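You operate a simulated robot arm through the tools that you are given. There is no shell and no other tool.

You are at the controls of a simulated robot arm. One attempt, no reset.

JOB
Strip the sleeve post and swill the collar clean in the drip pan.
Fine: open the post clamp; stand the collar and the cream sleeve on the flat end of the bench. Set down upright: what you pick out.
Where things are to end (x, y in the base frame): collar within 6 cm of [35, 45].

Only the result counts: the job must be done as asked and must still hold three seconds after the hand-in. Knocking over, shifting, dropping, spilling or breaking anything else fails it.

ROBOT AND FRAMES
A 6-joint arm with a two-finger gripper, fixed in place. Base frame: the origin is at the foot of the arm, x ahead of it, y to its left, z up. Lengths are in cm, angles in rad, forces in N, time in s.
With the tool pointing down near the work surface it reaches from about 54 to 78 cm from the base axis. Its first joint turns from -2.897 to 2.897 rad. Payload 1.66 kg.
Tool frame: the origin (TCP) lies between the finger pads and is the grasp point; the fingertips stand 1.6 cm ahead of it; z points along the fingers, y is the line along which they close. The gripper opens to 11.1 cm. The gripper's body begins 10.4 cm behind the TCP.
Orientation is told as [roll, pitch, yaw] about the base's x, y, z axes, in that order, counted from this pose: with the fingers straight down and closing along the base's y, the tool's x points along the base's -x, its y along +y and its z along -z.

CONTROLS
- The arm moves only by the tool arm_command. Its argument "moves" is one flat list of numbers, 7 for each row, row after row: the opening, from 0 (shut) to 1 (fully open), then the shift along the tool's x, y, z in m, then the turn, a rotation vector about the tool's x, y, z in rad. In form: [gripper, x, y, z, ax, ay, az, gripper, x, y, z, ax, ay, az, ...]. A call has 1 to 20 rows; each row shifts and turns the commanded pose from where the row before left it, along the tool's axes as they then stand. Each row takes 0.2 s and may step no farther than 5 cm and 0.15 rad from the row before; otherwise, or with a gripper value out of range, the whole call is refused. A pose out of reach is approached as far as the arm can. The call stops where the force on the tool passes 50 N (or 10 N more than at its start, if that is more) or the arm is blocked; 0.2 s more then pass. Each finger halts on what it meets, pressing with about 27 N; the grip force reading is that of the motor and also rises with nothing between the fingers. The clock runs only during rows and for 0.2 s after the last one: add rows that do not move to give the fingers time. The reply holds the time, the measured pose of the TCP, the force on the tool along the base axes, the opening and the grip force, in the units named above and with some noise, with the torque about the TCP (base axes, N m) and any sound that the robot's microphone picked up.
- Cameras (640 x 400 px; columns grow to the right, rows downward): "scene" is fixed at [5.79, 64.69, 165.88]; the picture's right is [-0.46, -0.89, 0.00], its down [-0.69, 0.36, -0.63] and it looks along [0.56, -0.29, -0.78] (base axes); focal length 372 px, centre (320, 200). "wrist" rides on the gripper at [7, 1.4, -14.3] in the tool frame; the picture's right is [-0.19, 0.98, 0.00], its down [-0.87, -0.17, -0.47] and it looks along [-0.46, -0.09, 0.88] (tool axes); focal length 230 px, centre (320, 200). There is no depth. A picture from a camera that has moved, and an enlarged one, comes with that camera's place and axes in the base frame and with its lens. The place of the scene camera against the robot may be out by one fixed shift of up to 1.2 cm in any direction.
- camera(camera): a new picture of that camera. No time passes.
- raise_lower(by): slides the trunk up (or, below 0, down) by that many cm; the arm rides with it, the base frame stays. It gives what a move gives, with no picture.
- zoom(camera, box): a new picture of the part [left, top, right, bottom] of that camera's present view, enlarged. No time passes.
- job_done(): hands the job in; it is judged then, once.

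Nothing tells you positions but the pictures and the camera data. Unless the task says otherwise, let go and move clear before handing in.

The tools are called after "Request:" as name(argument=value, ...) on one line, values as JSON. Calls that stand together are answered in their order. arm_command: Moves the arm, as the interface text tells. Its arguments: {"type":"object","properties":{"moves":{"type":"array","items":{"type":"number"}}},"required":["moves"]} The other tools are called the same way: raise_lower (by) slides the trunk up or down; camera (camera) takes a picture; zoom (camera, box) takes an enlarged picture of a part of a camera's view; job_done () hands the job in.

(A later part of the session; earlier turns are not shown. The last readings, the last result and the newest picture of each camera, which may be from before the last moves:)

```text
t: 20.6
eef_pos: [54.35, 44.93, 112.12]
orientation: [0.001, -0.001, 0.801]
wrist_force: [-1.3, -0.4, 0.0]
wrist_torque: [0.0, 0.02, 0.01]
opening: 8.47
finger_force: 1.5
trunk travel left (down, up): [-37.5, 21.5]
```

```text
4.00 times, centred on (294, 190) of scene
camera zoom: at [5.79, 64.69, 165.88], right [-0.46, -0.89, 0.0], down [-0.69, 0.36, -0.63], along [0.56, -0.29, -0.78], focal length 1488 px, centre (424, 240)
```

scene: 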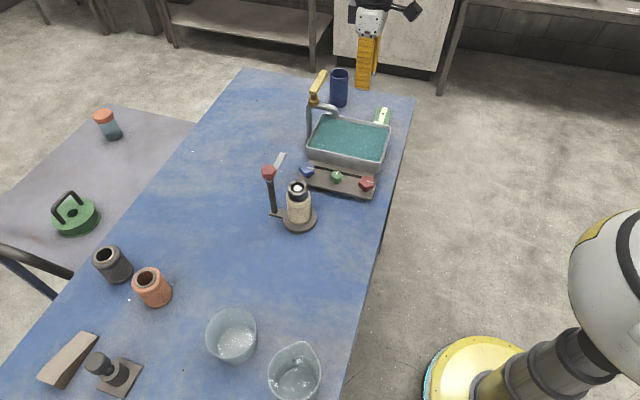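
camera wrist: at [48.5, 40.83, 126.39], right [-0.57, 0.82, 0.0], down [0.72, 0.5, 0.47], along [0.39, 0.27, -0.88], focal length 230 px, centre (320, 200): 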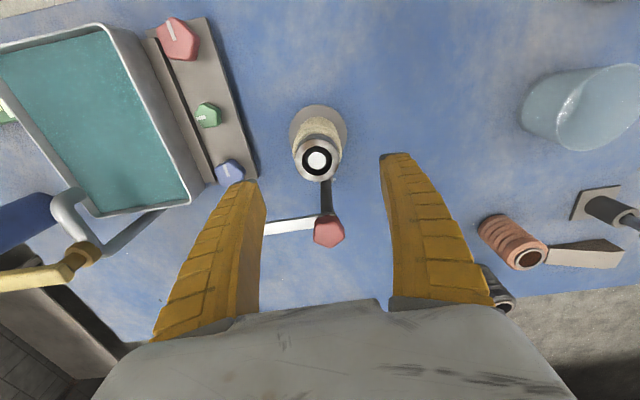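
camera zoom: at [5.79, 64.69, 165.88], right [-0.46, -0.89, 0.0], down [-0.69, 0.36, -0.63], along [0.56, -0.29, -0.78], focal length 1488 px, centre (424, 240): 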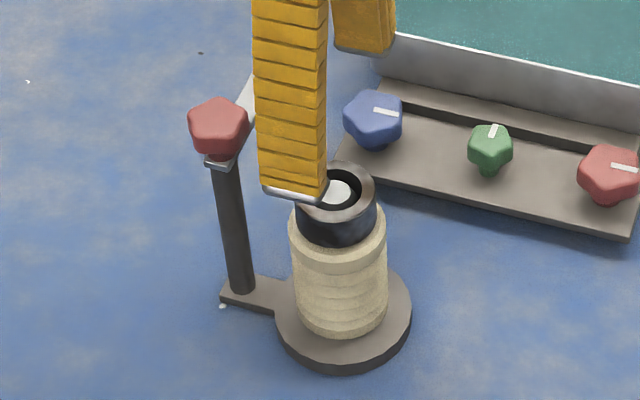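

Request:
zoom(camera="wrist", box=[296, 124, 344, 164])

Request:
zoom(camera="scene", box=[282, 175, 322, 205])

```text
10.00 times, centred on (320, 144) of wrist
camera zoom: at [48.5, 40.83, 126.39], right [-0.57, 0.82, 0.0], down [0.72, 0.5, 0.47], along [0.39, 0.27, -0.88], focal length 2301 px, centre (320, 760)
```

zoom: 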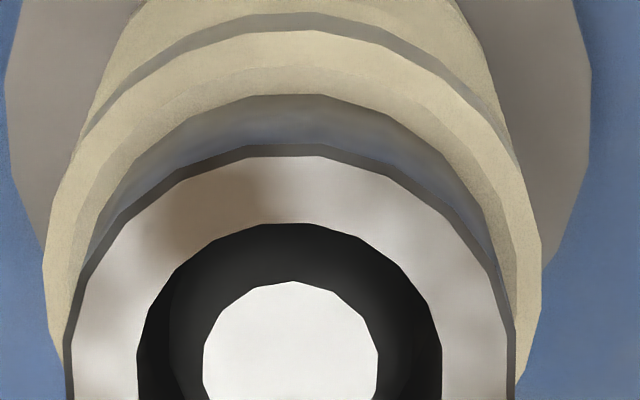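

```text
13.33 times, centred on (302, 190) of scene
camera zoom: at [5.79, 64.69, 165.88], right [-0.46, -0.89, 0.0], down [-0.69, 0.36, -0.63], along [0.56, -0.29, -0.78], focal length 4962 px, centre (560, 333)
```

zoom: 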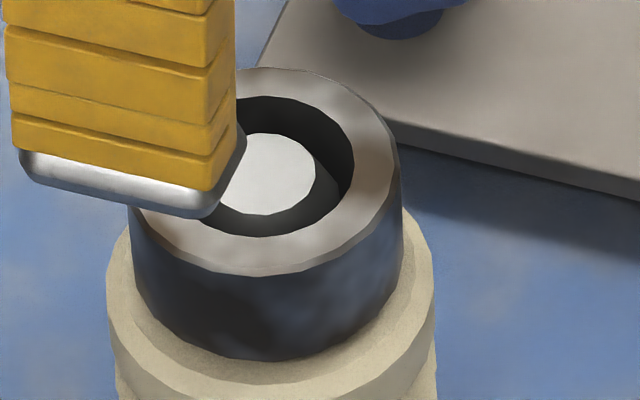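

The collar is 4.5 cm wide and about 2.25 cm tall (top z ≈ 104.05, sleeve shoulder at ≈ 101.8), centred at (54.65, 44.76). I'll descend so the fingertips stop just above the sleeve shoulder.

Request:
arm_command(moves=[0.75, -0.0008, -0.003, 0.03, 0, 0, 0, 0.75, 0, 0, 0.03, 0, 0, 0, 0.75, 0, 0, 0.022, 0, 0, 0, 0.75, 0, 0, 0, 0, 0, 0])

Request:
zoom(camera="scene", box=[270, 165, 334, 215])

Request:
camera(camera="wrist")

```text
t: 21.6
eef_pos: [54.79, 44.76, 104.03]
orientation: [0.0, 0.0, 0.802]
wrist_force: [-0.3, -0.2, 0.4]
wrist_torque: [-0.02, -0.01, 0.01]
opening: 8.45
finger_force: 0.8
trunk travel left (down, up): [-37.5, 21.5]
```

```text
8.00 times, centred on (302, 190) of scene
camera zoom: at [5.79, 64.69, 165.88], right [-0.46, -0.89, 0.0], down [-0.69, 0.36, -0.63], along [0.56, -0.29, -0.78], focal length 2977 px, centre (464, 280)
```

zoom: 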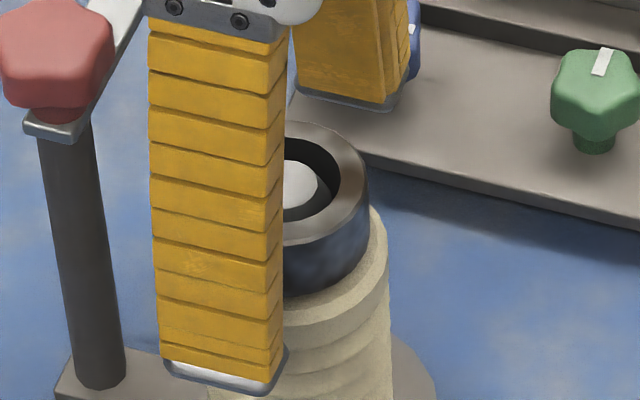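

```text
taken
camera wrist: at [48.9, 40.71, 118.22], right [-0.57, 0.82, 0.0], down [0.72, 0.5, 0.47], along [0.39, 0.27, -0.88], focal length 230 px, centre (320, 200)
```

wrist: 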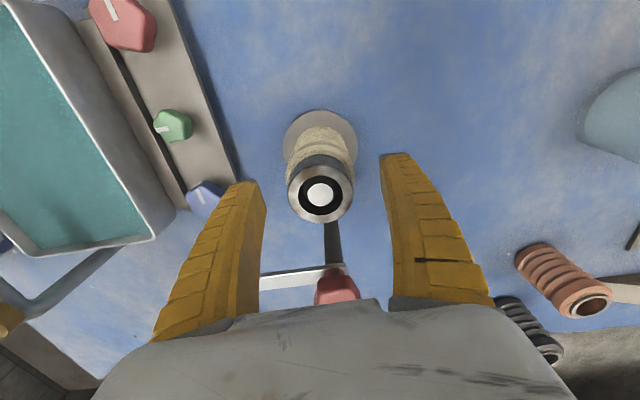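

The collar top sits exactly at the TCP. I'll go down 4 mm more and close on it.

Request:
arm_command(moves=[0.75, 0, 0, 0.004, 0, 0, 0, 0.5, 0, 0, 0, 0, 0, 0, 0.3, 0, 0, 0, 0, 0, 0, 0.3, 0, 0, 0, 0, 0, 0, 0.3, 0, 0, 0, 0, 0, 0])

Request:
camera(camera="wrist")

```text
t: 22.8
eef_pos: [54.8, 44.78, 103.54]
orientation: [0.0, 0.0, 0.802]
wrist_force: [1.9, 1.3, 3.1]
wrist_torque: [0.12, -0.11, 0.0]
opening: 3.93
finger_force: 26.3
trunk travel left (down, up): [-37.5, 21.5]
```

```text
taken
camera wrist: at [48.9, 40.71, 117.83], right [-0.57, 0.82, 0.0], down [0.72, 0.5, 0.47], along [0.39, 0.27, -0.88], focal length 230 px, centre (320, 200)
```

wrist: 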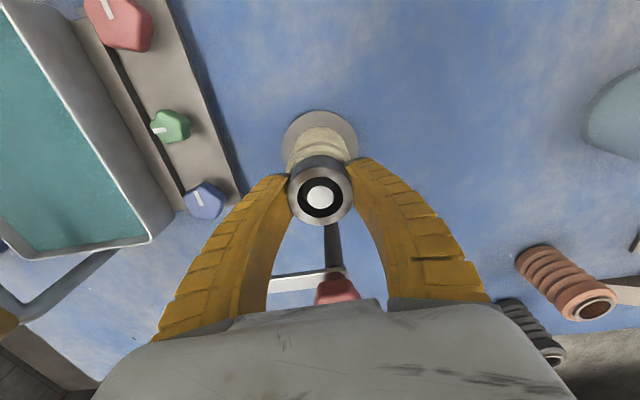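

Gripped at 3.9 cm. I'll lift straight up slowly and check that only the collar comes away.

Request:
arm_command(moves=[0.3, 0, 0, -0.01, 0, 0, 0, 0.3, 0, 0, -0.01, 0, 0, 0, 0.3, 0, 0, -0.01, 0, 0, 0, 0.3, 0, 0, 0, 0, 0, 0])

Request:
zoom(camera="scene", box=[250, 140, 346, 230])

Request:
zoom(camera="wrist", box=[240, 90, 400, 240])

```text
t: 23.8
eef_pos: [54.78, 44.89, 106.57]
orientation: [0.0, 0.0, 0.803]
wrist_force: [-0.6, -1.0, -0.8]
wrist_torque: [-0.01, 0.0, -0.01]
opening: 3.57
finger_force: 1.3
trunk travel left (down, up): [-37.5, 21.5]
```

```text
4.44 times, centred on (298, 185) of scene
camera zoom: at [5.79, 64.69, 165.88], right [-0.46, -0.89, 0.0], down [-0.69, 0.36, -0.63], along [0.56, -0.29, -0.78], focal length 1654 px, centre (418, 267)
```

zoom: 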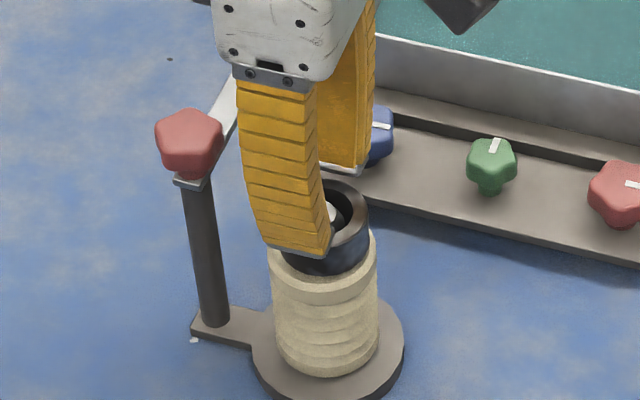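

```text
2.67 times, centred on (320, 165) of wrist
camera zoom: at [48.93, 40.78, 120.83], right [-0.57, 0.82, 0.0], down [0.72, 0.5, 0.47], along [0.39, 0.27, -0.88], focal length 614 px, centre (320, 293)
```

zoom: 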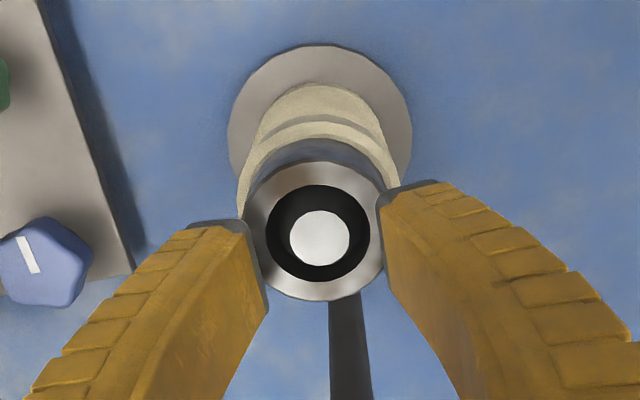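

The fingers slipped off and the collar stayed on the post. I'll regrip slightly lower with a firmer closing command, then lift in tiny steps watching the force.

Request:
arm_command(moves=[0.7, 0, 0, 0, 0, 0, 0, 0.7, 0, 0, 0, 0, 0, 0, 0.7, 0, 0, 0.02, 0, 0, 0, 0.7, 0, 0, 0.011, 0, 0, 0, 0.7, 0, 0, 0, 0, 0, 0])

Request:
zoom(camera="scene", box=[270, 165, 334, 215])

Request:
zoom(camera="wrist", box=[240, 90, 400, 240])

```text
t: 25.0
eef_pos: [54.77, 44.92, 103.43]
orientation: [0.0, -0.001, 0.802]
wrist_force: [0.8, 0.1, -0.4]
wrist_torque: [0.0, -0.01, -0.02]
opening: 7.91
finger_force: 1.1
trunk travel left (down, up): [-37.5, 21.5]
```

```text
8.00 times, centred on (302, 190) of scene
camera zoom: at [5.79, 64.69, 165.88], right [-0.46, -0.89, 0.0], down [-0.69, 0.36, -0.63], along [0.56, -0.29, -0.78], focal length 2977 px, centre (464, 280)
```

zoom: 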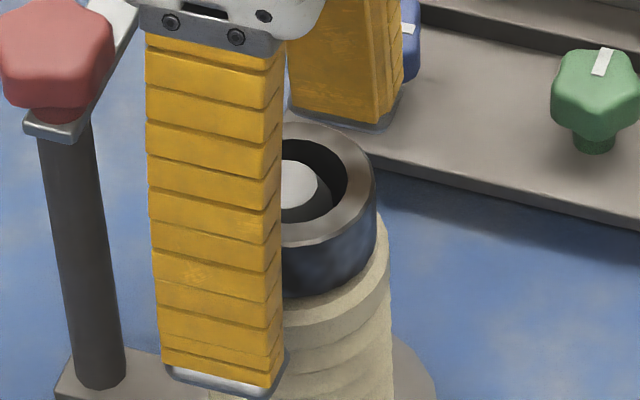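

```text
2.67 times, centred on (320, 165) of wrist
camera zoom: at [48.93, 40.82, 117.74], right [-0.57, 0.82, 0.0], down [0.72, 0.5, 0.47], along [0.39, 0.27, -0.88], focal length 614 px, centre (320, 293)
```

zoom: 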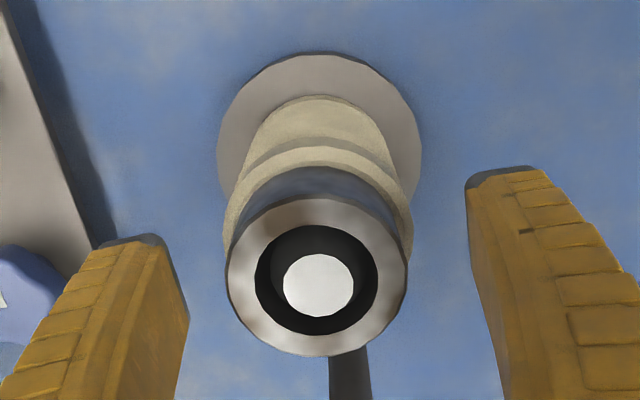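

Request:
arm_command(moves=[0.4, 0, 0, 0, 0, 0, 0, 0.0, 0, 0, 0, 0, 0, 0, 0.0, 0, 0, 0, 0, 0, 0, 0.0, 0, 0, 0, 0, 0, 0])

Request:
zoom(camera="scene", box=[270, 165, 334, 215])

Request:
zoom(camera="wrist", box=[240, 90, 400, 240])

```text
t: 26.0
eef_pos: [54.69, 44.84, 103.47]
orientation: [0.001, 0.001, 0.801]
wrist_force: [-0.1, -1.2, 1.0]
wrist_torque: [-0.01, 0.03, 0.01]
opening: 3.83
finger_force: 27.0
trunk travel left (down, up): [-37.5, 21.5]
```

```text
8.00 times, centred on (302, 190) of scene
camera zoom: at [5.79, 64.69, 165.88], right [-0.46, -0.89, 0.0], down [-0.69, 0.36, -0.63], along [0.56, -0.29, -0.78], focal length 2977 px, centre (464, 280)
```

zoom: 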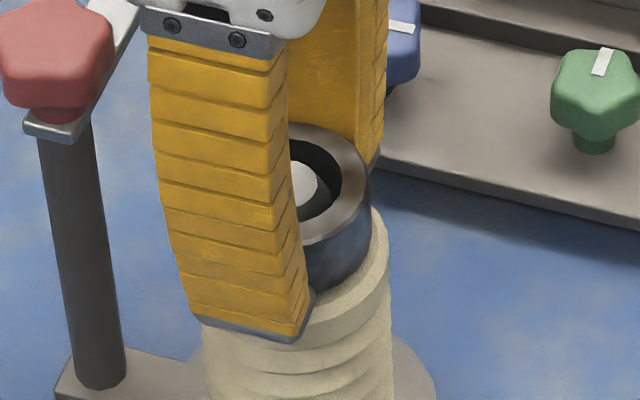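

```text
2.67 times, centred on (320, 165) of wrist
camera zoom: at [48.92, 40.8, 117.77], right [-0.57, 0.82, 0.0], down [0.72, 0.5, 0.47], along [0.39, 0.27, -0.88], focal length 614 px, centre (320, 293)
```

zoom: 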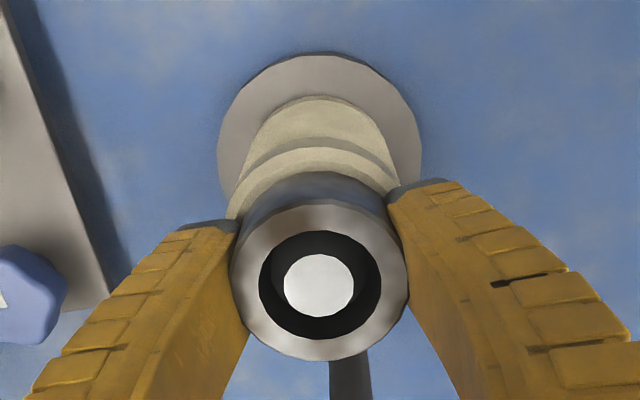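

Gripped firmly at 27 N. I'll lift in very small steps and check force and picture.

Request:
arm_command(moves=[0.0, 0, 0, -0.003, 0, 0, 0, 0.0, 0, 0, 0, 0, 0, 0])

Request:
zoom(camera="scene", box=[270, 165, 334, 215])

Request:
zoom(camera="wrist", box=[240, 90, 400, 240])

```text
t: 26.6
eef_pos: [54.8, 44.88, 103.76]
orientation: [0.002, 0.0, 0.8]
wrist_force: [-0.3, -0.2, -1.3]
wrist_torque: [0.03, 0.01, 0.01]
opening: 3.85
finger_force: 26.5
trunk travel left (down, up): [-37.5, 21.5]
```

```text
8.00 times, centred on (302, 190) of scene
camera zoom: at [5.79, 64.69, 165.88], right [-0.46, -0.89, 0.0], down [-0.69, 0.36, -0.63], along [0.56, -0.29, -0.78], focal length 2977 px, centre (464, 280)
```

zoom: 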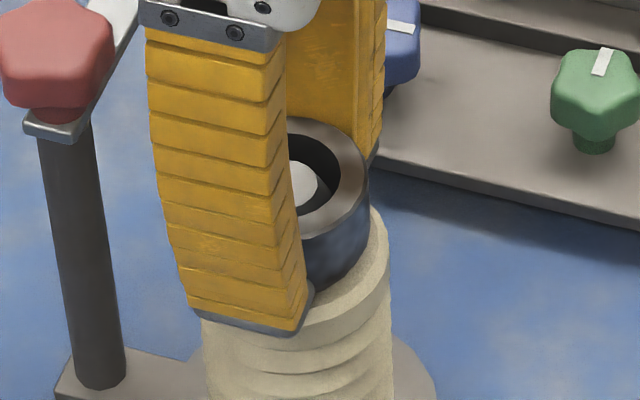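

```text
2.67 times, centred on (320, 165) of wrist
camera zoom: at [48.93, 40.83, 118.03], right [-0.57, 0.82, 0.0], down [0.72, 0.5, 0.47], along [0.39, 0.27, -0.88], focal length 614 px, centre (320, 293)
```

zoom: 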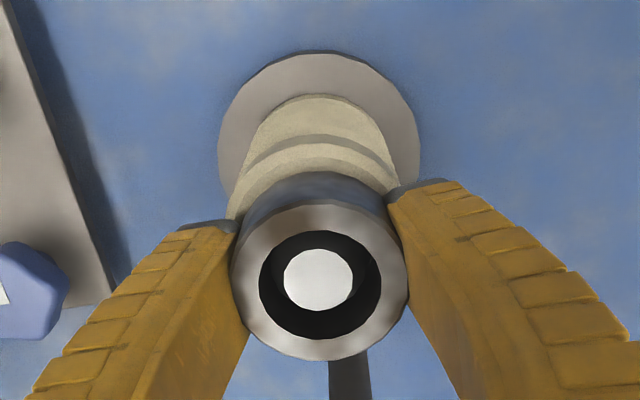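

The collar is now moving with the gripper. I'll continue lifting slowly.

Request:
arm_command(moves=[0.0, 0, 0, -0.003, 0, 0, 0, 0.0, 0, 0, -0.003, 0, 0, 0, 0.0, 0, 0, -0.003, 0, 0, 0, 0.0, 0, 0, 0, 0, 0, 0])

Request:
zoom(camera="scene", box=[270, 155, 334, 215])

Request:
zoom(camera="wrist", box=[240, 90, 400, 240])

```text
t: 27.6
eef_pos: [54.76, 44.81, 104.65]
orientation: [0.001, 0.0, 0.802]
wrist_force: [0.1, 0.1, -2.0]
wrist_torque: [0.0, -0.03, 0.04]
opening: 3.82
finger_force: 26.9
trunk travel left (down, up): [-37.5, 21.5]
```

```text
6.67 times, centred on (302, 185) of scene
camera zoom: at [5.79, 64.69, 165.88], right [-0.46, -0.89, 0.0], down [-0.69, 0.36, -0.63], along [0.56, -0.29, -0.78], focal length 2481 px, centre (440, 300)
```

zoom: 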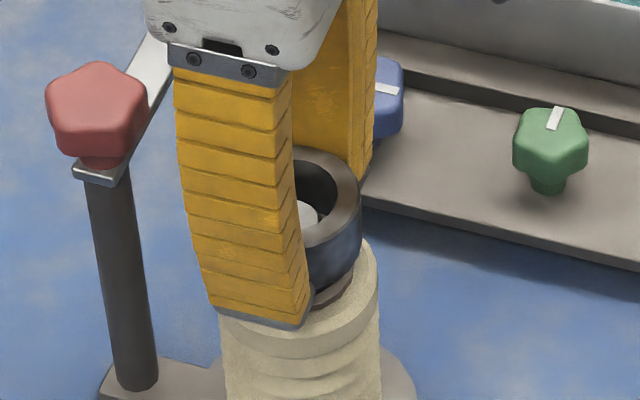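

```text
2.67 times, centred on (320, 165) of wrist
camera zoom: at [48.94, 40.78, 118.92], right [-0.57, 0.82, 0.0], down [0.72, 0.5, 0.47], along [0.39, 0.27, -0.88], focal length 614 px, centre (320, 293)
```

zoom: 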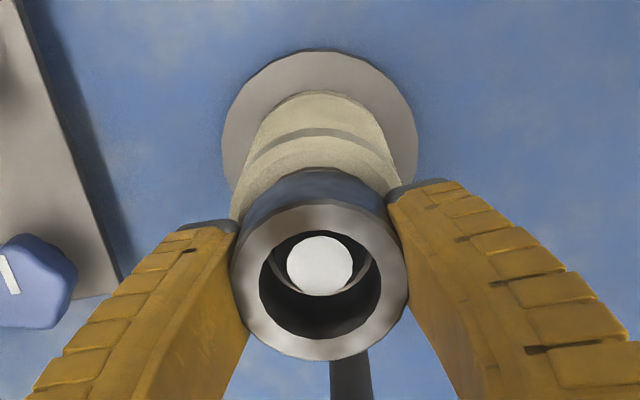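

The collar is lifting off cleanly. I'll continue straight up until well clear of the spindle.

Request:
arm_command(moves=[0.0, 0, 0, -0.004, 0, 0, 0, 0.0, 0, 0, -0.005, 0, 0, 0, 0.0, 0, 0, -0.006, 0, 0, 0, 0.0, 0, 0, -0.008, 0, 0, 0, 0.0, 0, 0, -0.01, 0, 0, 0, 0.0, 0, 0, -0.01, 0, 0, 0, 0.0, 0, 0, -0.01, 0, 0, 0, 0.0, 0, 0, -0.01, 0, 0, 0, 0.0, 0, 0, -0.01, 0, 0, 0, 0.0, 0, 0, -0.01, 0, 0, 0, 0.0, 0, 0, 0, 0, 0, 0])

Request:
zoom(camera="scene", box=[250, 110, 346, 230])

Request:
zoom(camera="wrist", box=[240, 90, 400, 240])

```text
t: 30.0
eef_pos: [54.83, 44.92, 112.9]
orientation: [-0.002, -0.001, 0.801]
wrist_force: [-0.2, 0.7, -1.9]
wrist_torque: [0.0, -0.03, 0.0]
opening: 3.8
finger_force: 26.7
trunk travel left (down, up): [-37.5, 21.5]
```

```text
3.33 times, centred on (298, 170) of scene
camera zoom: at [5.79, 64.69, 165.88], right [-0.46, -0.89, 0.0], down [-0.69, 0.36, -0.63], along [0.56, -0.29, -0.78], focal length 1240 px, centre (393, 300)
```

zoom: 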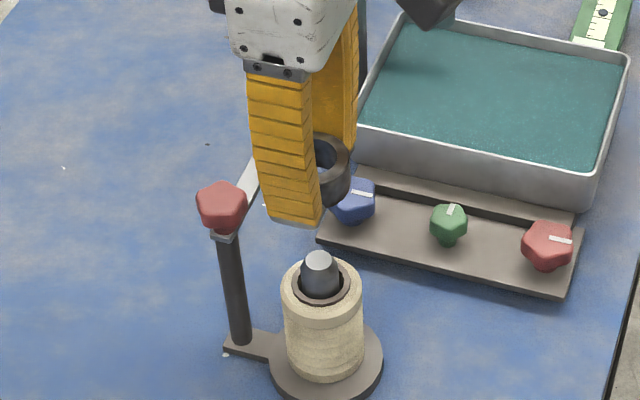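

```text
2.67 times, centred on (320, 165) of wrist
camera zoom: at [48.92, 40.81, 127.21], right [-0.57, 0.82, 0.0], down [0.72, 0.5, 0.47], along [0.39, 0.27, -0.88], focal length 614 px, centre (320, 293)
```

zoom: 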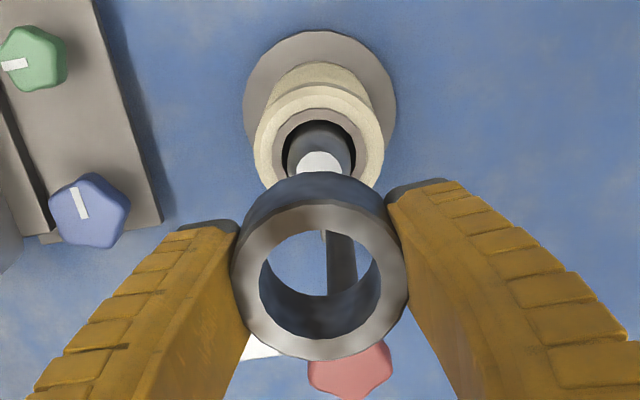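

The collar, a plain ring, is firmly held. I'll carry it over to the clear part of the pan at about (65.5, 21), staying high.

Request:
arm_command(moves=[0.0, 0.0097, -0.0243, 0, 0, 0, 0, 0.0, 0.0097, -0.0243, 0, 0, 0, 0, 0.0, 0.0097, -0.0243, 0, 0, 0, 0, 0.0, 0.0097, -0.0243, 0, 0, 0, 0, 0.0, 0.0097, -0.0243, 0, 0, 0, 0, 0.0, 0.0097, -0.0243, 0, 0, 0, 0, 0.0, 0.0097, -0.0243, 0, 0, 0, 0, 0.0, 0.0097, -0.0243, 0, 0, 0, 0, 0.0, 0.0097, -0.0243, 0, 0, 0, 0, 0.0, 0.0097, -0.0243, 0, 0, 0, 0, 0.0, 0, 0, 0, 0, 0, 0])

Request:
camera(camera="wrist")

Request:
zoom(camera="scene", box=[280, 50, 440, 200])

```text
t: 32.4
eef_pos: [65.34, 21.04, 112.91]
orientation: [-0.001, 0.001, 0.802]
wrist_force: [0.4, 0.2, -1.8]
wrist_torque: [-0.02, 0.0, 0.0]
opening: 3.79
finger_force: 27.1
trunk travel left (down, up): [-37.5, 21.5]
```

```text
taken
camera wrist: at [59.57, 16.9, 127.21], right [-0.57, 0.82, 0.0], down [0.72, 0.51, 0.47], along [0.39, 0.27, -0.88], focal length 230 px, centre (320, 200)
```

wrist: 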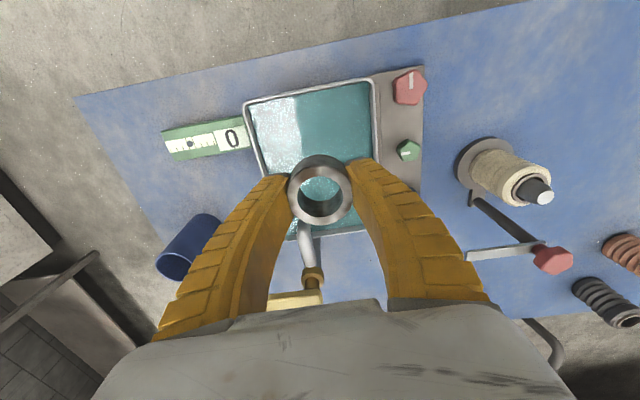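

```text
2.67 times, centred on (360, 125) of scene
camera zoom: at [5.79, 64.69, 165.88], right [-0.46, -0.89, 0.0], down [-0.69, 0.36, -0.63], along [0.56, -0.29, -0.78], focal length 992 px, centre (213, 400)
```

zoom: 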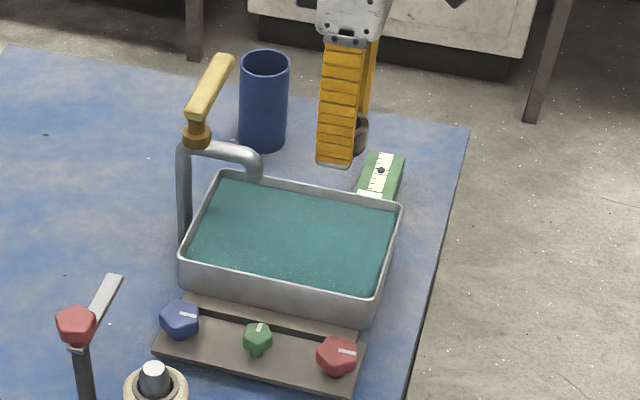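

I'm above the pan's clear half. I'll descend to just above the liquid first.

Request:
arm_command(moves=[0.0, -0.01, 0, 0.02, 0, 0, 0, 0.0, 0, 0, 0.03, 0, 0, 0, 0.0, 0, 0, 0.03, 0, 0, 0, 0.0, 0, 0, 0.025, 0, 0, 0, 0.0, 0, 0, 0.015, 0, 0, 0, 0.0, 0, 0, 0, 0, 0, 0])

Request:
camera(camera="wrist")

Request:
zoom(camera="scene", box=[290, 70, 418, 200])

```text
t: 33.8
eef_pos: [66.07, 21.63, 100.94]
orientation: [0.0, 0.001, 0.801]
wrist_force: [-0.4, 0.7, -1.3]
wrist_torque: [0.01, 0.03, -0.02]
opening: 3.76
finger_force: 26.7
trunk travel left (down, up): [-37.5, 21.5]
```

```text
taken
camera wrist: at [60.26, 17.54, 115.16], right [-0.57, 0.82, 0.0], down [0.72, 0.5, 0.47], along [0.39, 0.27, -0.88], focal length 230 px, centre (320, 200)
```

wrist: 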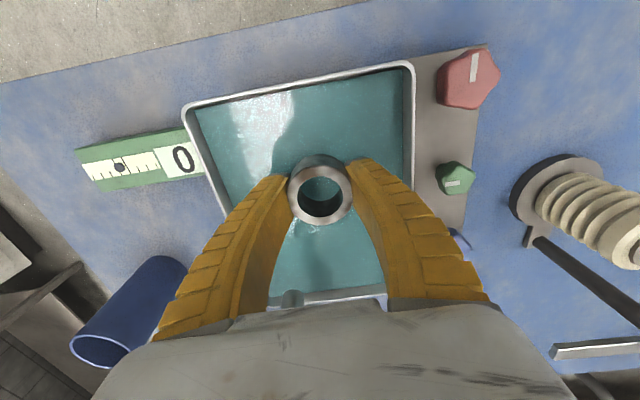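

```text
3.08 times, centred on (354, 135) of scene
camera zoom: at [5.79, 64.69, 165.88], right [-0.46, -0.89, 0.0], down [-0.69, 0.36, -0.63], along [0.56, -0.29, -0.78], focal length 1145 px, centre (215, 400)
```

zoom: 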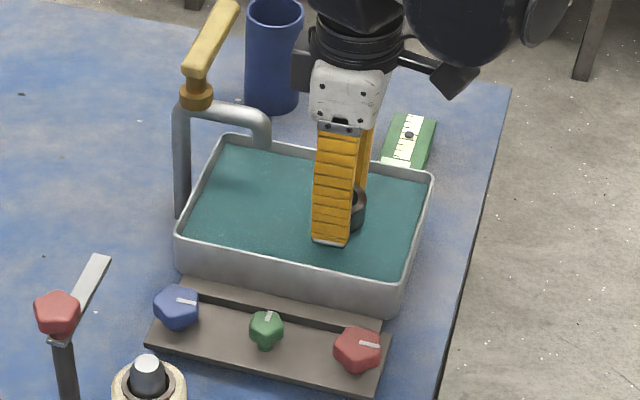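

The collar is centred over the pan, just above the liquid. I'll lower it in small steps, watching for contact.

Request:
arm_command(moves=[0.0, 0, 0, 0.005, 0, 0, 0, 0.0, 0, 0, 0.005, 0, 0, 0, 0.0, 0, 0, 0.005, 0, 0, 0, 0.0, 0, 0, 0.005, 0, 0, 0, 0.0, 0, 0, 0.005, 0, 0, 0, 0.0, 0, 0, 0, 0, 0, 0])

Request:
zoom(camera="wrist", box=[220, 80, 420, 240])

Request:
zoom(camera="scene", box=[290, 70, 418, 200])

```text
t: 35.2
eef_pos: [66.04, 21.63, 98.35]
orientation: [0.0, 0.0, 0.803]
wrist_force: [0.1, 0.2, -2.7]
wrist_torque: [-0.02, -0.02, 0.02]
opening: 3.77
finger_force: 27.4
trunk travel left (down, up): [-37.5, 21.5]
```

```text
2.50 times, centred on (320, 160) of wrist
camera zoom: at [60.27, 17.59, 112.7], right [-0.57, 0.82, 0.0], down [0.72, 0.5, 0.47], along [0.39, 0.27, -0.88], focal length 575 px, centre (320, 300)
```

zoom: 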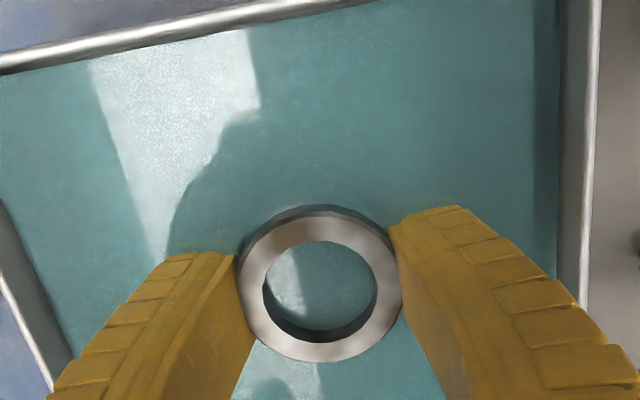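

```text
3.08 times, centred on (354, 135) of scene
camera zoom: at [5.79, 64.69, 165.88], right [-0.46, -0.89, 0.0], down [-0.69, 0.36, -0.63], along [0.56, -0.29, -0.78], focal length 1145 px, centre (215, 400)
```

zoom: 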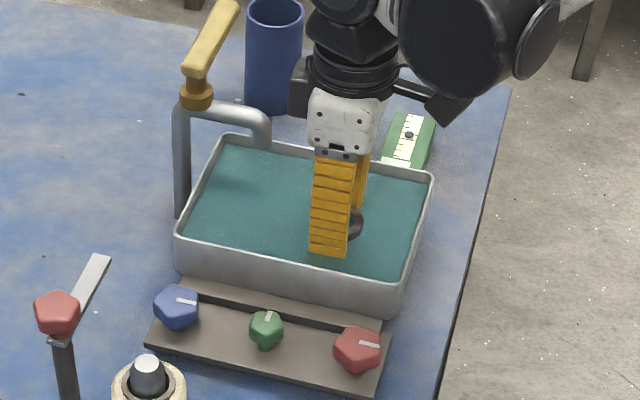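

The lower part of the collar is already in the liquid. A bit lower to submerge it completely, checking for the pan floor.

Request:
arm_command(moves=[0.0, 0, 0, 0.004, 0, 0, 0, 0.0, 0, 0, 0.004, 0, 0, 0, 0.0, 0, 0, 0, 0, 0, 0])

Request:
zoom(camera="wrist", box=[220, 80, 420, 240])

```text
t: 36.0
eef_pos: [66.06, 21.76, 97.62]
orientation: [0.0, -0.001, 0.802]
wrist_force: [-0.4, 0.0, -2.0]
wrist_torque: [-0.01, -0.01, 0.01]
opening: 3.75
finger_force: 26.8
trunk travel left (down, up): [-37.5, 21.5]
```

```text
2.50 times, centred on (320, 160) of wrist
camera zoom: at [60.28, 17.62, 111.94], right [-0.57, 0.82, 0.0], down [0.72, 0.5, 0.47], along [0.39, 0.27, -0.88], focal length 575 px, centre (320, 300)
```

zoom: 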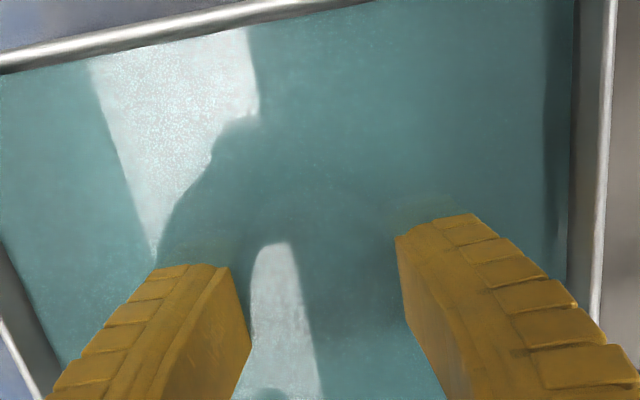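

The collar is now fully under the liquid, with no floor contact. I'll swill it back and forth in the clear zone, away from walls and spout.

Request:
arm_command(moves=[0.0, 0, 0, 0.003, 0, 0, 0, 0.0, 0.012, 0, 0, 0, 0, 0, 0.0, 0.012, 0, 0, 0, 0, 0, 0.0, -0.012, 0, 0, 0, 0, 0, 0.0, -0.012, 0, 0, 0, 0, 0, 0.0, -0.012, 0, 0, 0, 0, 0, 0.0, -0.012, 0, 0, 0, 0, 0, 0.0, 0.012, 0, 0, 0, 0, 0, 0.0, 0.012, 0, 0, 0, 0, 0, 0.0, 0.012, 0, 0, 0, 0, 0, 0.0, 0.012, 0, 0, 0, 0, 0, 0.0, -0.012, 0, 0, 0, 0, 0, 0.0, -0.012, 0, 0, 0, 0, 0, 0.0, 0, 0.012, 0, 0, 0, 0, 0.0, 0, -0.012, 0, 0, 0, 0, 0.0, 0, -0.012, 0, 0, 0, 0, 0.0, 0, 0.012, 0, 0, 0, 0, 0.0, 0, 0.012, 0, 0, 0, 0, 0.0, 0, -0.012, 0, 0, 0, 0, 0.0, 0, 0, 0, 0, 0, 0])

Request:
camera(camera="wrist")

```text
t: 40.2
eef_pos: [66.14, 21.79, 97.39]
orientation: [-0.001, 0.0, 0.801]
wrist_force: [0.5, 0.7, -1.6]
wrist_torque: [-0.01, 0.01, -0.01]
opening: 3.69
finger_force: 26.8
trunk travel left (down, up): [-37.5, 21.5]
```

```text
taken
camera wrist: at [60.26, 17.63, 111.69], right [-0.57, 0.82, 0.0], down [0.72, 0.5, 0.47], along [0.39, 0.27, -0.88], focal length 230 px, centre (320, 200)
```

wrist: 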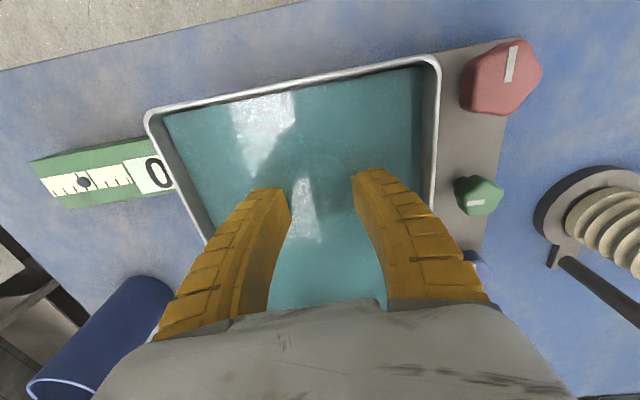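

The swill strokes were done with the grip holding. I'll raise it above the surface to check whether it's clean and still well held.

Request:
arm_command(moves=[0.0, 0, 0, -0.008, 0, 0, 0, 0.0, 0, 0, -0.008, 0, 0, 0, 0.0, 0, 0, -0.01, 0, 0, 0, 0.0, 0, 0, -0.01, 0, 0, 0, 0.0, 0, 0, 0, 0, 0, 0])

Request:
zoom(camera="wrist", box=[260, 120, 380, 240])

Request:
zoom(camera="scene", box=[320, 90, 400, 160])

```text
t: 41.4
eef_pos: [66.11, 21.65, 100.93]
orientation: [0.0, 0.0, 0.802]
wrist_force: [1.1, -0.2, -1.0]
wrist_torque: [0.0, 0.0, 0.01]
opening: 3.69
finger_force: 26.9
trunk travel left (down, up): [-37.5, 21.5]
```

```text
3.33 times, centred on (320, 180) of wrist
camera zoom: at [60.29, 17.63, 115.27], right [-0.57, 0.82, 0.0], down [0.72, 0.5, 0.47], along [0.39, 0.27, -0.88], focal length 767 px, centre (320, 267)
```

zoom: 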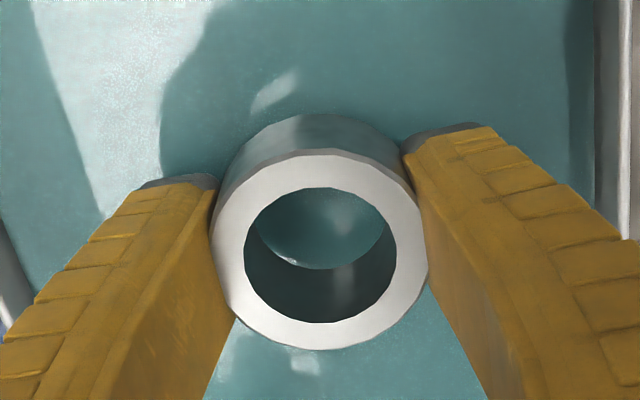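

```text
5.71 times, centred on (360, 125) of scene
camera zoom: at [5.79, 64.69, 165.88], right [-0.46, -0.89, 0.0], down [-0.69, 0.36, -0.63], along [0.56, -0.29, -0.78], focal length 2126 px, centre (91, 629)
```

zoom: 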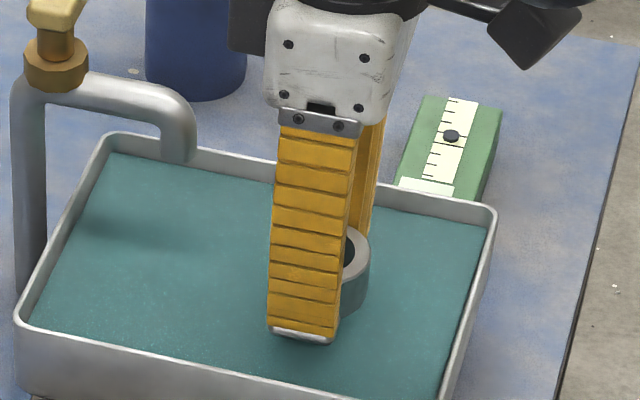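

The collar came out visibly clean (brown marks gone) and hasn't shifted in the grip. One more short swill for good measure, then let it drip over the pan.

Request:
arm_command(moves=[0.0, 0, 0, 0.012, 0, 0, 0, 0.0, 0, 0, 0.012, 0, 0, 0, 0.0, 0, 0, 0.011, 0, 0, 0, 0.0, 0.012, 0, 0, 0, 0, 0, 0.0, 0.012, 0, 0, 0, 0, 0, 0.0, -0.012, 0, 0, 0, 0, 0, 0.0, -0.012, 0, 0, 0, 0, 0, 0.0, -0.012, 0, 0, 0, 0, 0, 0.0, -0.012, 0, 0, 0, 0, 0, 0.0, 0.012, 0.006, 0, 0, 0, 0, 0.0, 0.012, 0.006, 0, 0, 0, 0, 0.0, 0.012, -0.012, 0, 0, 0, 0, 0.0, 0.012, -0.012, 0, 0, 0, 0, 0.0, -0.012, 0.006, 0, 0, 0, 0, 0.0, -0.012, 0.006, 0, 0, 0, 0, 0.0, 0, 0, -0.01, 0, 0, 0, 0.0, 0, 0, -0.01, 0, 0, 0, 0.0, 0, 0, -0.01, 0, 0, 0, 0.0, 0, 0, -0.01, 0, 0, 0, 0.0, 0, 0, 0, 0, 0, 0])

Request:
zoom(camera="wrist", box=[260, 120, 380, 240])

```text
t: 45.6
eef_pos: [66.09, 21.66, 101.38]
orientation: [0.001, 0.001, 0.802]
wrist_force: [0.3, 1.0, -1.1]
wrist_torque: [-0.01, -0.02, -0.04]
opening: 3.67
finger_force: 27.0
trunk travel left (down, up): [-37.5, 21.5]
```

```text
3.33 times, centred on (320, 180) of wrist
camera zoom: at [60.33, 17.57, 115.78], right [-0.57, 0.82, 0.0], down [0.72, 0.5, 0.47], along [0.39, 0.27, -0.88], focal length 767 px, centre (320, 267)
```

zoom: 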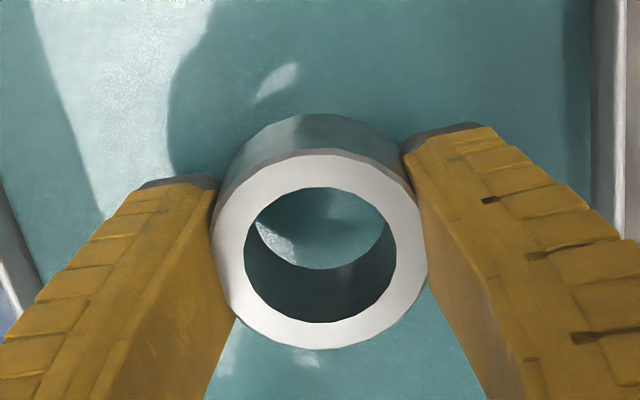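

The collar is clean. I'll let it drip over the pan for a second, rise, and carry it toward (35, 45).

Request:
arm_command(moves=[0.0, 0, 0, 0, 0, 0, 0, 0.0, 0, 0, 0, 0, 0, 0, 0.0, 0, 0, 0, 0, 0, 0, 0.0, 0, 0, 0, 0, 0, 0, 0.0, 0, 0, 0, 0, 0, 0, 0.0, 0, 0, 0, 0, 0, 0, 0.0, 0, 0, 0, 0, 0, 0, 0.0, 0, 0, 0, 0, 0, 0, 0.0, 0, 0, -0.02, 0, 0, 0, 0.0, 0, 0, -0.02, 0, 0, 0, 0.0, 0, 0, -0.02, 0, 0, 0, 0.0, 0, 0, -0.02, 0, 0, 0, 0.0, 0, 0, -0.02, 0, 0, 0, 0.0, 0, 0, -0.02, 0, 0, 0, 0.0, 0, 0, 0, 0, 0, 0])

Request:
arm_command(moves=[0.0, 0.0036, 0.0275, 0, 0, 0, 0, 0.0, 0.0036, 0.0275, 0, 0, 0, 0, 0.0, 0.0036, 0.0275, 0, 0, 0, 0, 0.0, 0.0036, 0.0275, 0, 0, 0, 0, 0.0, 0.0036, 0.0275, 0, 0, 0, 0, 0.0, 0.0036, 0.0275, 0, 0, 0, 0, 0.0, 0.0036, 0.0275, 0, 0, 0, 0, 0.0, 0.0036, 0.0275, 0, 0, 0, 0, 0.0, 0.0036, 0.0275, 0, 0, 0, 0, 0.0, 0.0036, 0.0275, 0, 0, 0, 0, 0.0, 0.0036, 0.0275, 0, 0, 0, 0, 0.0, 0.0036, 0.0275, 0, 0, 0, 0, 0.0, 0.0036, 0.0275, 0, 0, 0, 0, 0.0, 0.0036, 0.0275, 0, 0, 0, 0, 0.0, 0, 0, 0, 0, 0, 0])

Request:
camera(camera="wrist")

Request:
camera(camera="scene")

```text
t: 48.8
eef_pos: [66.03, 21.66, 113.4]
orientation: [0.003, 0.0, 0.802]
wrist_force: [-0.2, 0.0, -0.8]
wrist_torque: [0.01, 0.03, 0.0]
opening: 3.63
finger_force: 27.3
trunk travel left (down, up): [-37.5, 21.5]
```

```text
t: 52.0
eef_pos: [35.0, 44.85, 113.39]
orientation: [0.002, 0.0, 0.803]
wrist_force: [-0.4, 0.1, -1.5]
wrist_torque: [0.01, -0.02, 0.01]
opening: 3.61
finger_force: 26.5
trunk travel left (down, up): [-37.5, 21.5]
```

```text
taken
camera wrist: at [29.2, 40.76, 127.7], right [-0.57, 0.82, 0.0], down [0.72, 0.5, 0.47], along [0.39, 0.27, -0.88], focal length 230 px, centre (320, 200)
```

wrist: 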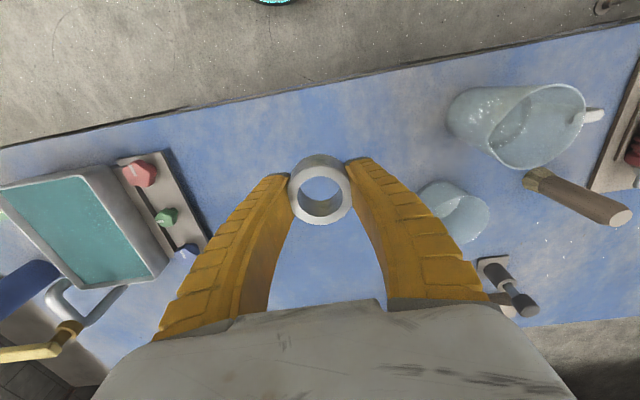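

```text
taken
```

scene: 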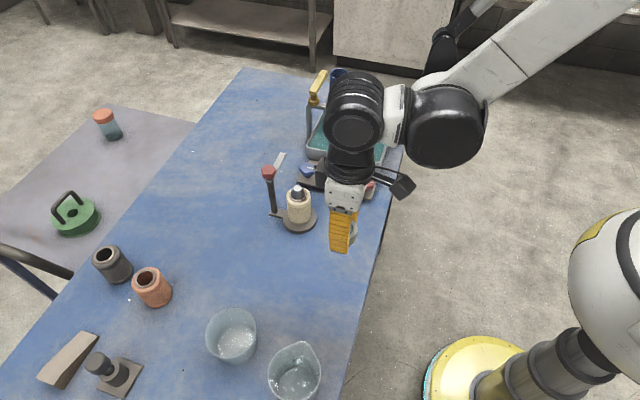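

I'm above (35, 45); the spot on the bench is clear. I'll descend most of the way, then feel for touchdown in small steps.

Request:
arm_command(moves=[0.0, -0.008, 0, 0.02, 0, 0, 0, 0.0, 0, 0, 0.03, 0, 0, 0, 0.0, 0, 0, 0.03, 0, 0, 0, 0.0, 0, 0, 0.03, 0, 0, 0, 0.0, 0, 0, 0.03, 0, 0, 0, 0.0, 0, 0, 0.02, 0, 0, 0, 0.0, 0, 0, 0.01, 0, 0, 0, 0.0, 0, 0, 0, 0, 0, 0])

Request:
camera(camera="wrist")

Request:
zoom(camera="scene", box=[270, 220, 400, 330])

```text
t: 53.8
eef_pos: [35.57, 45.45, 96.42]
orientation: [0.001, -0.001, 0.801]
wrist_force: [0.2, -0.2, -1.2]
wrist_torque: [0.02, 0.0, 0.0]
opening: 3.64
finger_force: 26.7
trunk travel left (down, up): [-37.5, 21.5]
```

```text
taken
camera wrist: at [29.72, 41.32, 110.74], right [-0.57, 0.82, 0.0], down [0.72, 0.5, 0.47], along [0.39, 0.27, -0.88], focal length 230 px, centre (320, 200)
```

wrist: 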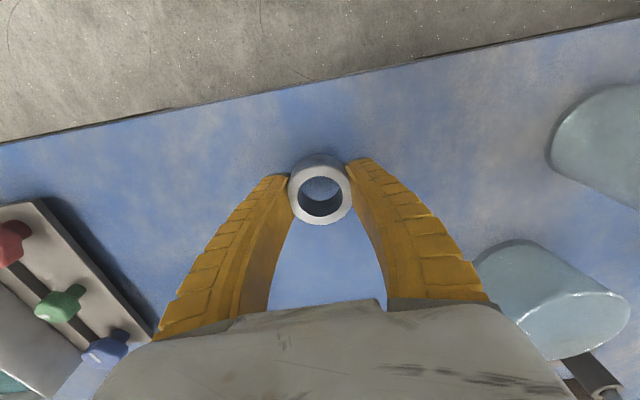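

```text
3.64 times, centred on (335, 275) of scene
camera zoom: at [5.79, 64.69, 165.88], right [-0.46, -0.89, 0.0], down [-0.69, 0.36, -0.63], along [0.56, -0.29, -0.78], focal length 1353 px, centre (266, -73)
```

zoom: 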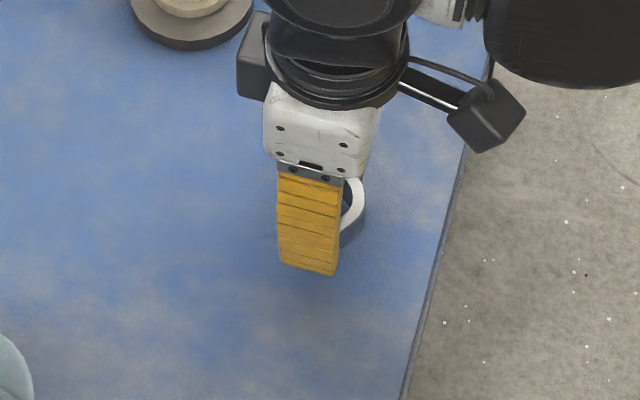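

Request:
arm_command(moves=[0.0, 0, 0, 0.006, 0, 0, 0, 0.0, 0, 0, 0.006, 0, 0, 0, 0.0, 0, 0, 0.006, 0, 0, 0, 0.0, 0, 0, 0, 0, 0, 0])

Request:
zoom(camera="wrist", box=[240, 110, 400, 240])

Request:
zoom(camera="scene", box=[310, 240, 374, 300])

```text
t: 54.8
eef_pos: [35.5, 45.53, 94.63]
orientation: [0.0, 0.0, 0.801]
wrist_force: [0.4, 0.2, -1.4]
wrist_torque: [-0.01, -0.03, 0.03]
opening: 3.61
finger_force: 26.4
trunk travel left (down, up): [-37.5, 21.5]
```

```text
3.08 times, centred on (320, 175) of wrist
camera zoom: at [29.73, 41.35, 108.93], right [-0.57, 0.82, 0.0], down [0.72, 0.5, 0.47], along [0.39, 0.27, -0.88], focal length 708 px, centre (320, 277)
```

zoom: 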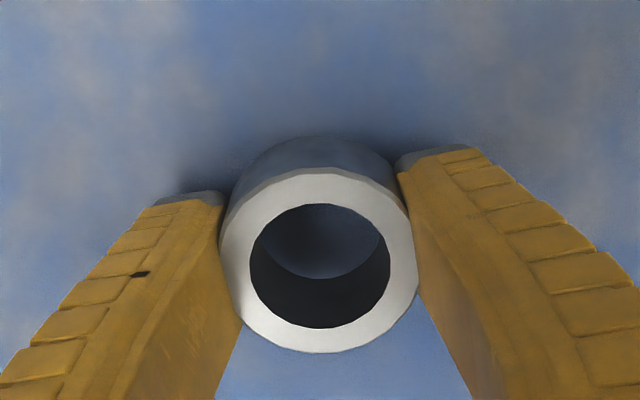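

```text
6.67 times, centred on (342, 270) of scene
camera zoom: at [5.79, 64.69, 165.88], right [-0.46, -0.89, 0.0], down [-0.69, 0.36, -0.63], along [0.56, -0.29, -0.78], focal length 2481 px, centre (173, -267)
```

zoom: 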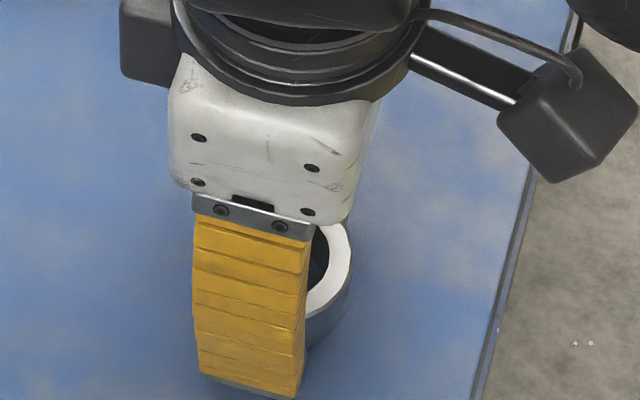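

Close to the bench now; continuing in 2–3 mm steps.

Request:
arm_command(moves=[0.0, 0, 0, 0.003, 0, 0, 0, 0.0, 0, 0, 0.003, 0, 0, 0, 0.0, 0, 0, 0, 0, 0, 0])

Request:
zoom(camera="wrist", box=[240, 110, 400, 240])

```text
t: 55.6
eef_pos: [35.57, 45.43, 94.01]
orientation: [0.001, 0.0, 0.802]
wrist_force: [0.3, 0.6, -1.6]
wrist_torque: [-0.01, -0.01, -0.01]
opening: 3.62
finger_force: 27.1
trunk travel left (down, up): [-37.5, 21.5]
```

```text
3.08 times, centred on (320, 175) of wrist
camera zoom: at [29.72, 41.38, 108.31], right [-0.57, 0.82, 0.0], down [0.72, 0.5, 0.47], along [0.39, 0.27, -0.88], focal length 708 px, centre (320, 277)
```

zoom: 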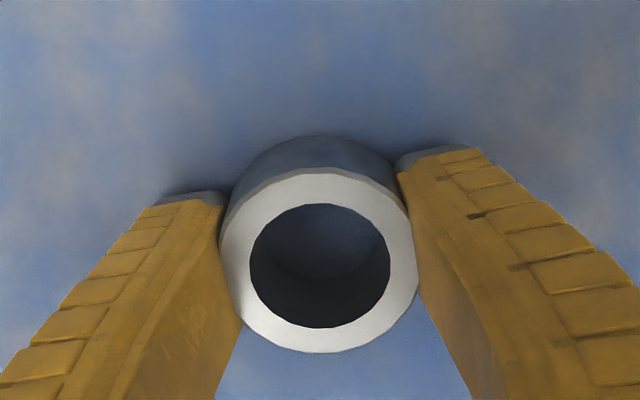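

Request:
arm_command(moves=[0.0, 0, 0, 0.002, 0, 0, 0, 0.0, 0, 0, 0.002, 0, 0, 0, 0.0, 0, 0, 0, 0, 0, 0])

Request:
arm_command(moves=[0.0, 0, 0, 0.001, 0, 0, 0, 0.0, 0, 0, 0, 0, 0, 0])

```text
t: 56.4
eef_pos: [35.53, 45.45, 93.69]
orientation: [0.001, 0.0, 0.802]
wrist_force: [3.3, 5.8, 17.8]
wrist_torque: [0.04, -0.02, -0.03]
opening: 3.65
finger_force: 27.3
trunk travel left (down, up): [-37.5, 21.5]
```

```text
t: 57.0
eef_pos: [35.52, 45.42, 93.61]
orientation: [0.0, 0.001, 0.801]
wrist_force: [3.0, 6.4, 19.0]
wrist_torque: [0.05, -0.01, 0.03]
opening: 3.73
finger_force: 26.8
trunk travel left (down, up): [-37.5, 21.5]
```

Touchdown felt at TCP z ≈ 93.7 (bench at ≈ 92). I'll ease off the pressure, open gently and lift clear.

Request:
arm_command(moves=[0.0, 0, 0, -0.0015, 0, 0, 0, 0.35, 0, 0, 0, 0, 0, 0, 0.4, 0, 0, 0, 0, 0, 0, 0.45, 0, 0, 0, 0, 0, 0, 0.5, 0, 0, 0, 0, 0, 0, 0.6, 0, 0, 0, 0, 0, 0, 0.7, 0, 0, 0, 0, 0, 0, 0.7, 0, 0, 0, 0, 0, 0])

Request:
camera(camera="wrist")

```text
t: 58.8
eef_pos: [35.64, 45.52, 93.66]
orientation: [0.0, 0.0, 0.801]
wrist_force: [-0.3, -0.5, 0.6]
wrist_torque: [-0.03, 0.03, 0.0]
opening: 7.9
finger_force: 0.6
trunk travel left (down, up): [-37.5, 21.5]
```

```text
taken
camera wrist: at [29.73, 41.39, 107.98], right [-0.57, 0.82, 0.0], down [0.72, 0.5, 0.47], along [0.39, 0.27, -0.88], focal length 230 px, centre (320, 200)
```

wrist: 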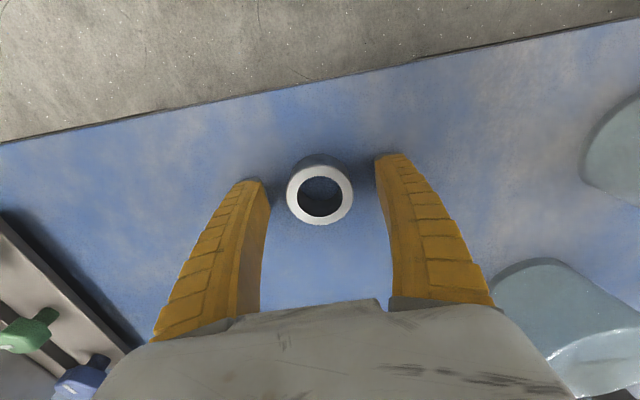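

The collar stands upright and free between the open fingers. I'll rise straight up and check it.

Request:
arm_command(moves=[0.7, 0, 0, -0.02, 0, 0, 0, 0.7, 0, 0, -0.03, 0, 0, 0, 0.7, 0, 0, -0.04, 0, 0, 0, 0.7, 0, 0, -0.04, 0, 0, 0, 0.7, 0, 0, -0.04, 0, 0, 0, 0.7, 0, 0, -0.03, 0, 0, 0, 0.7, 0, 0, 0, 0, 0, 0])

Request:
camera(camera="wrist")

Request:
camera(camera="scene")

```text
t: 60.4
eef_pos: [35.53, 45.58, 113.85]
orientation: [0.0, 0.001, 0.8]
wrist_force: [-0.6, 0.0, 0.1]
wrist_torque: [0.01, -0.01, 0.02]
opening: 7.94
finger_force: 1.2
trunk travel left (down, up): [-37.5, 21.5]
```

```text
taken
camera wrist: at [29.61, 41.43, 128.06], right [-0.57, 0.82, 0.0], down [0.72, 0.5, 0.47], along [0.39, 0.27, -0.88], focal length 230 px, centre (320, 200)
```

wrist: 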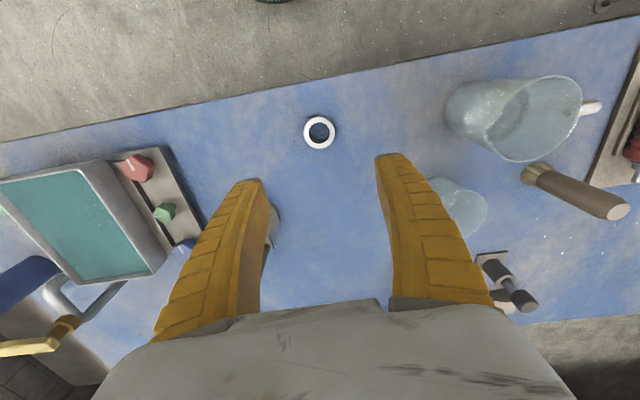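

```text
taken
```

scene: 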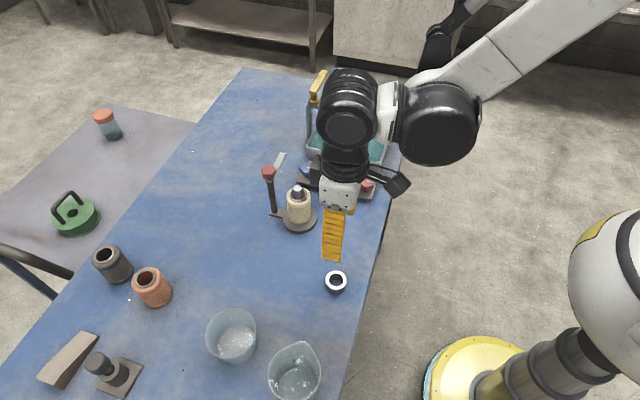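

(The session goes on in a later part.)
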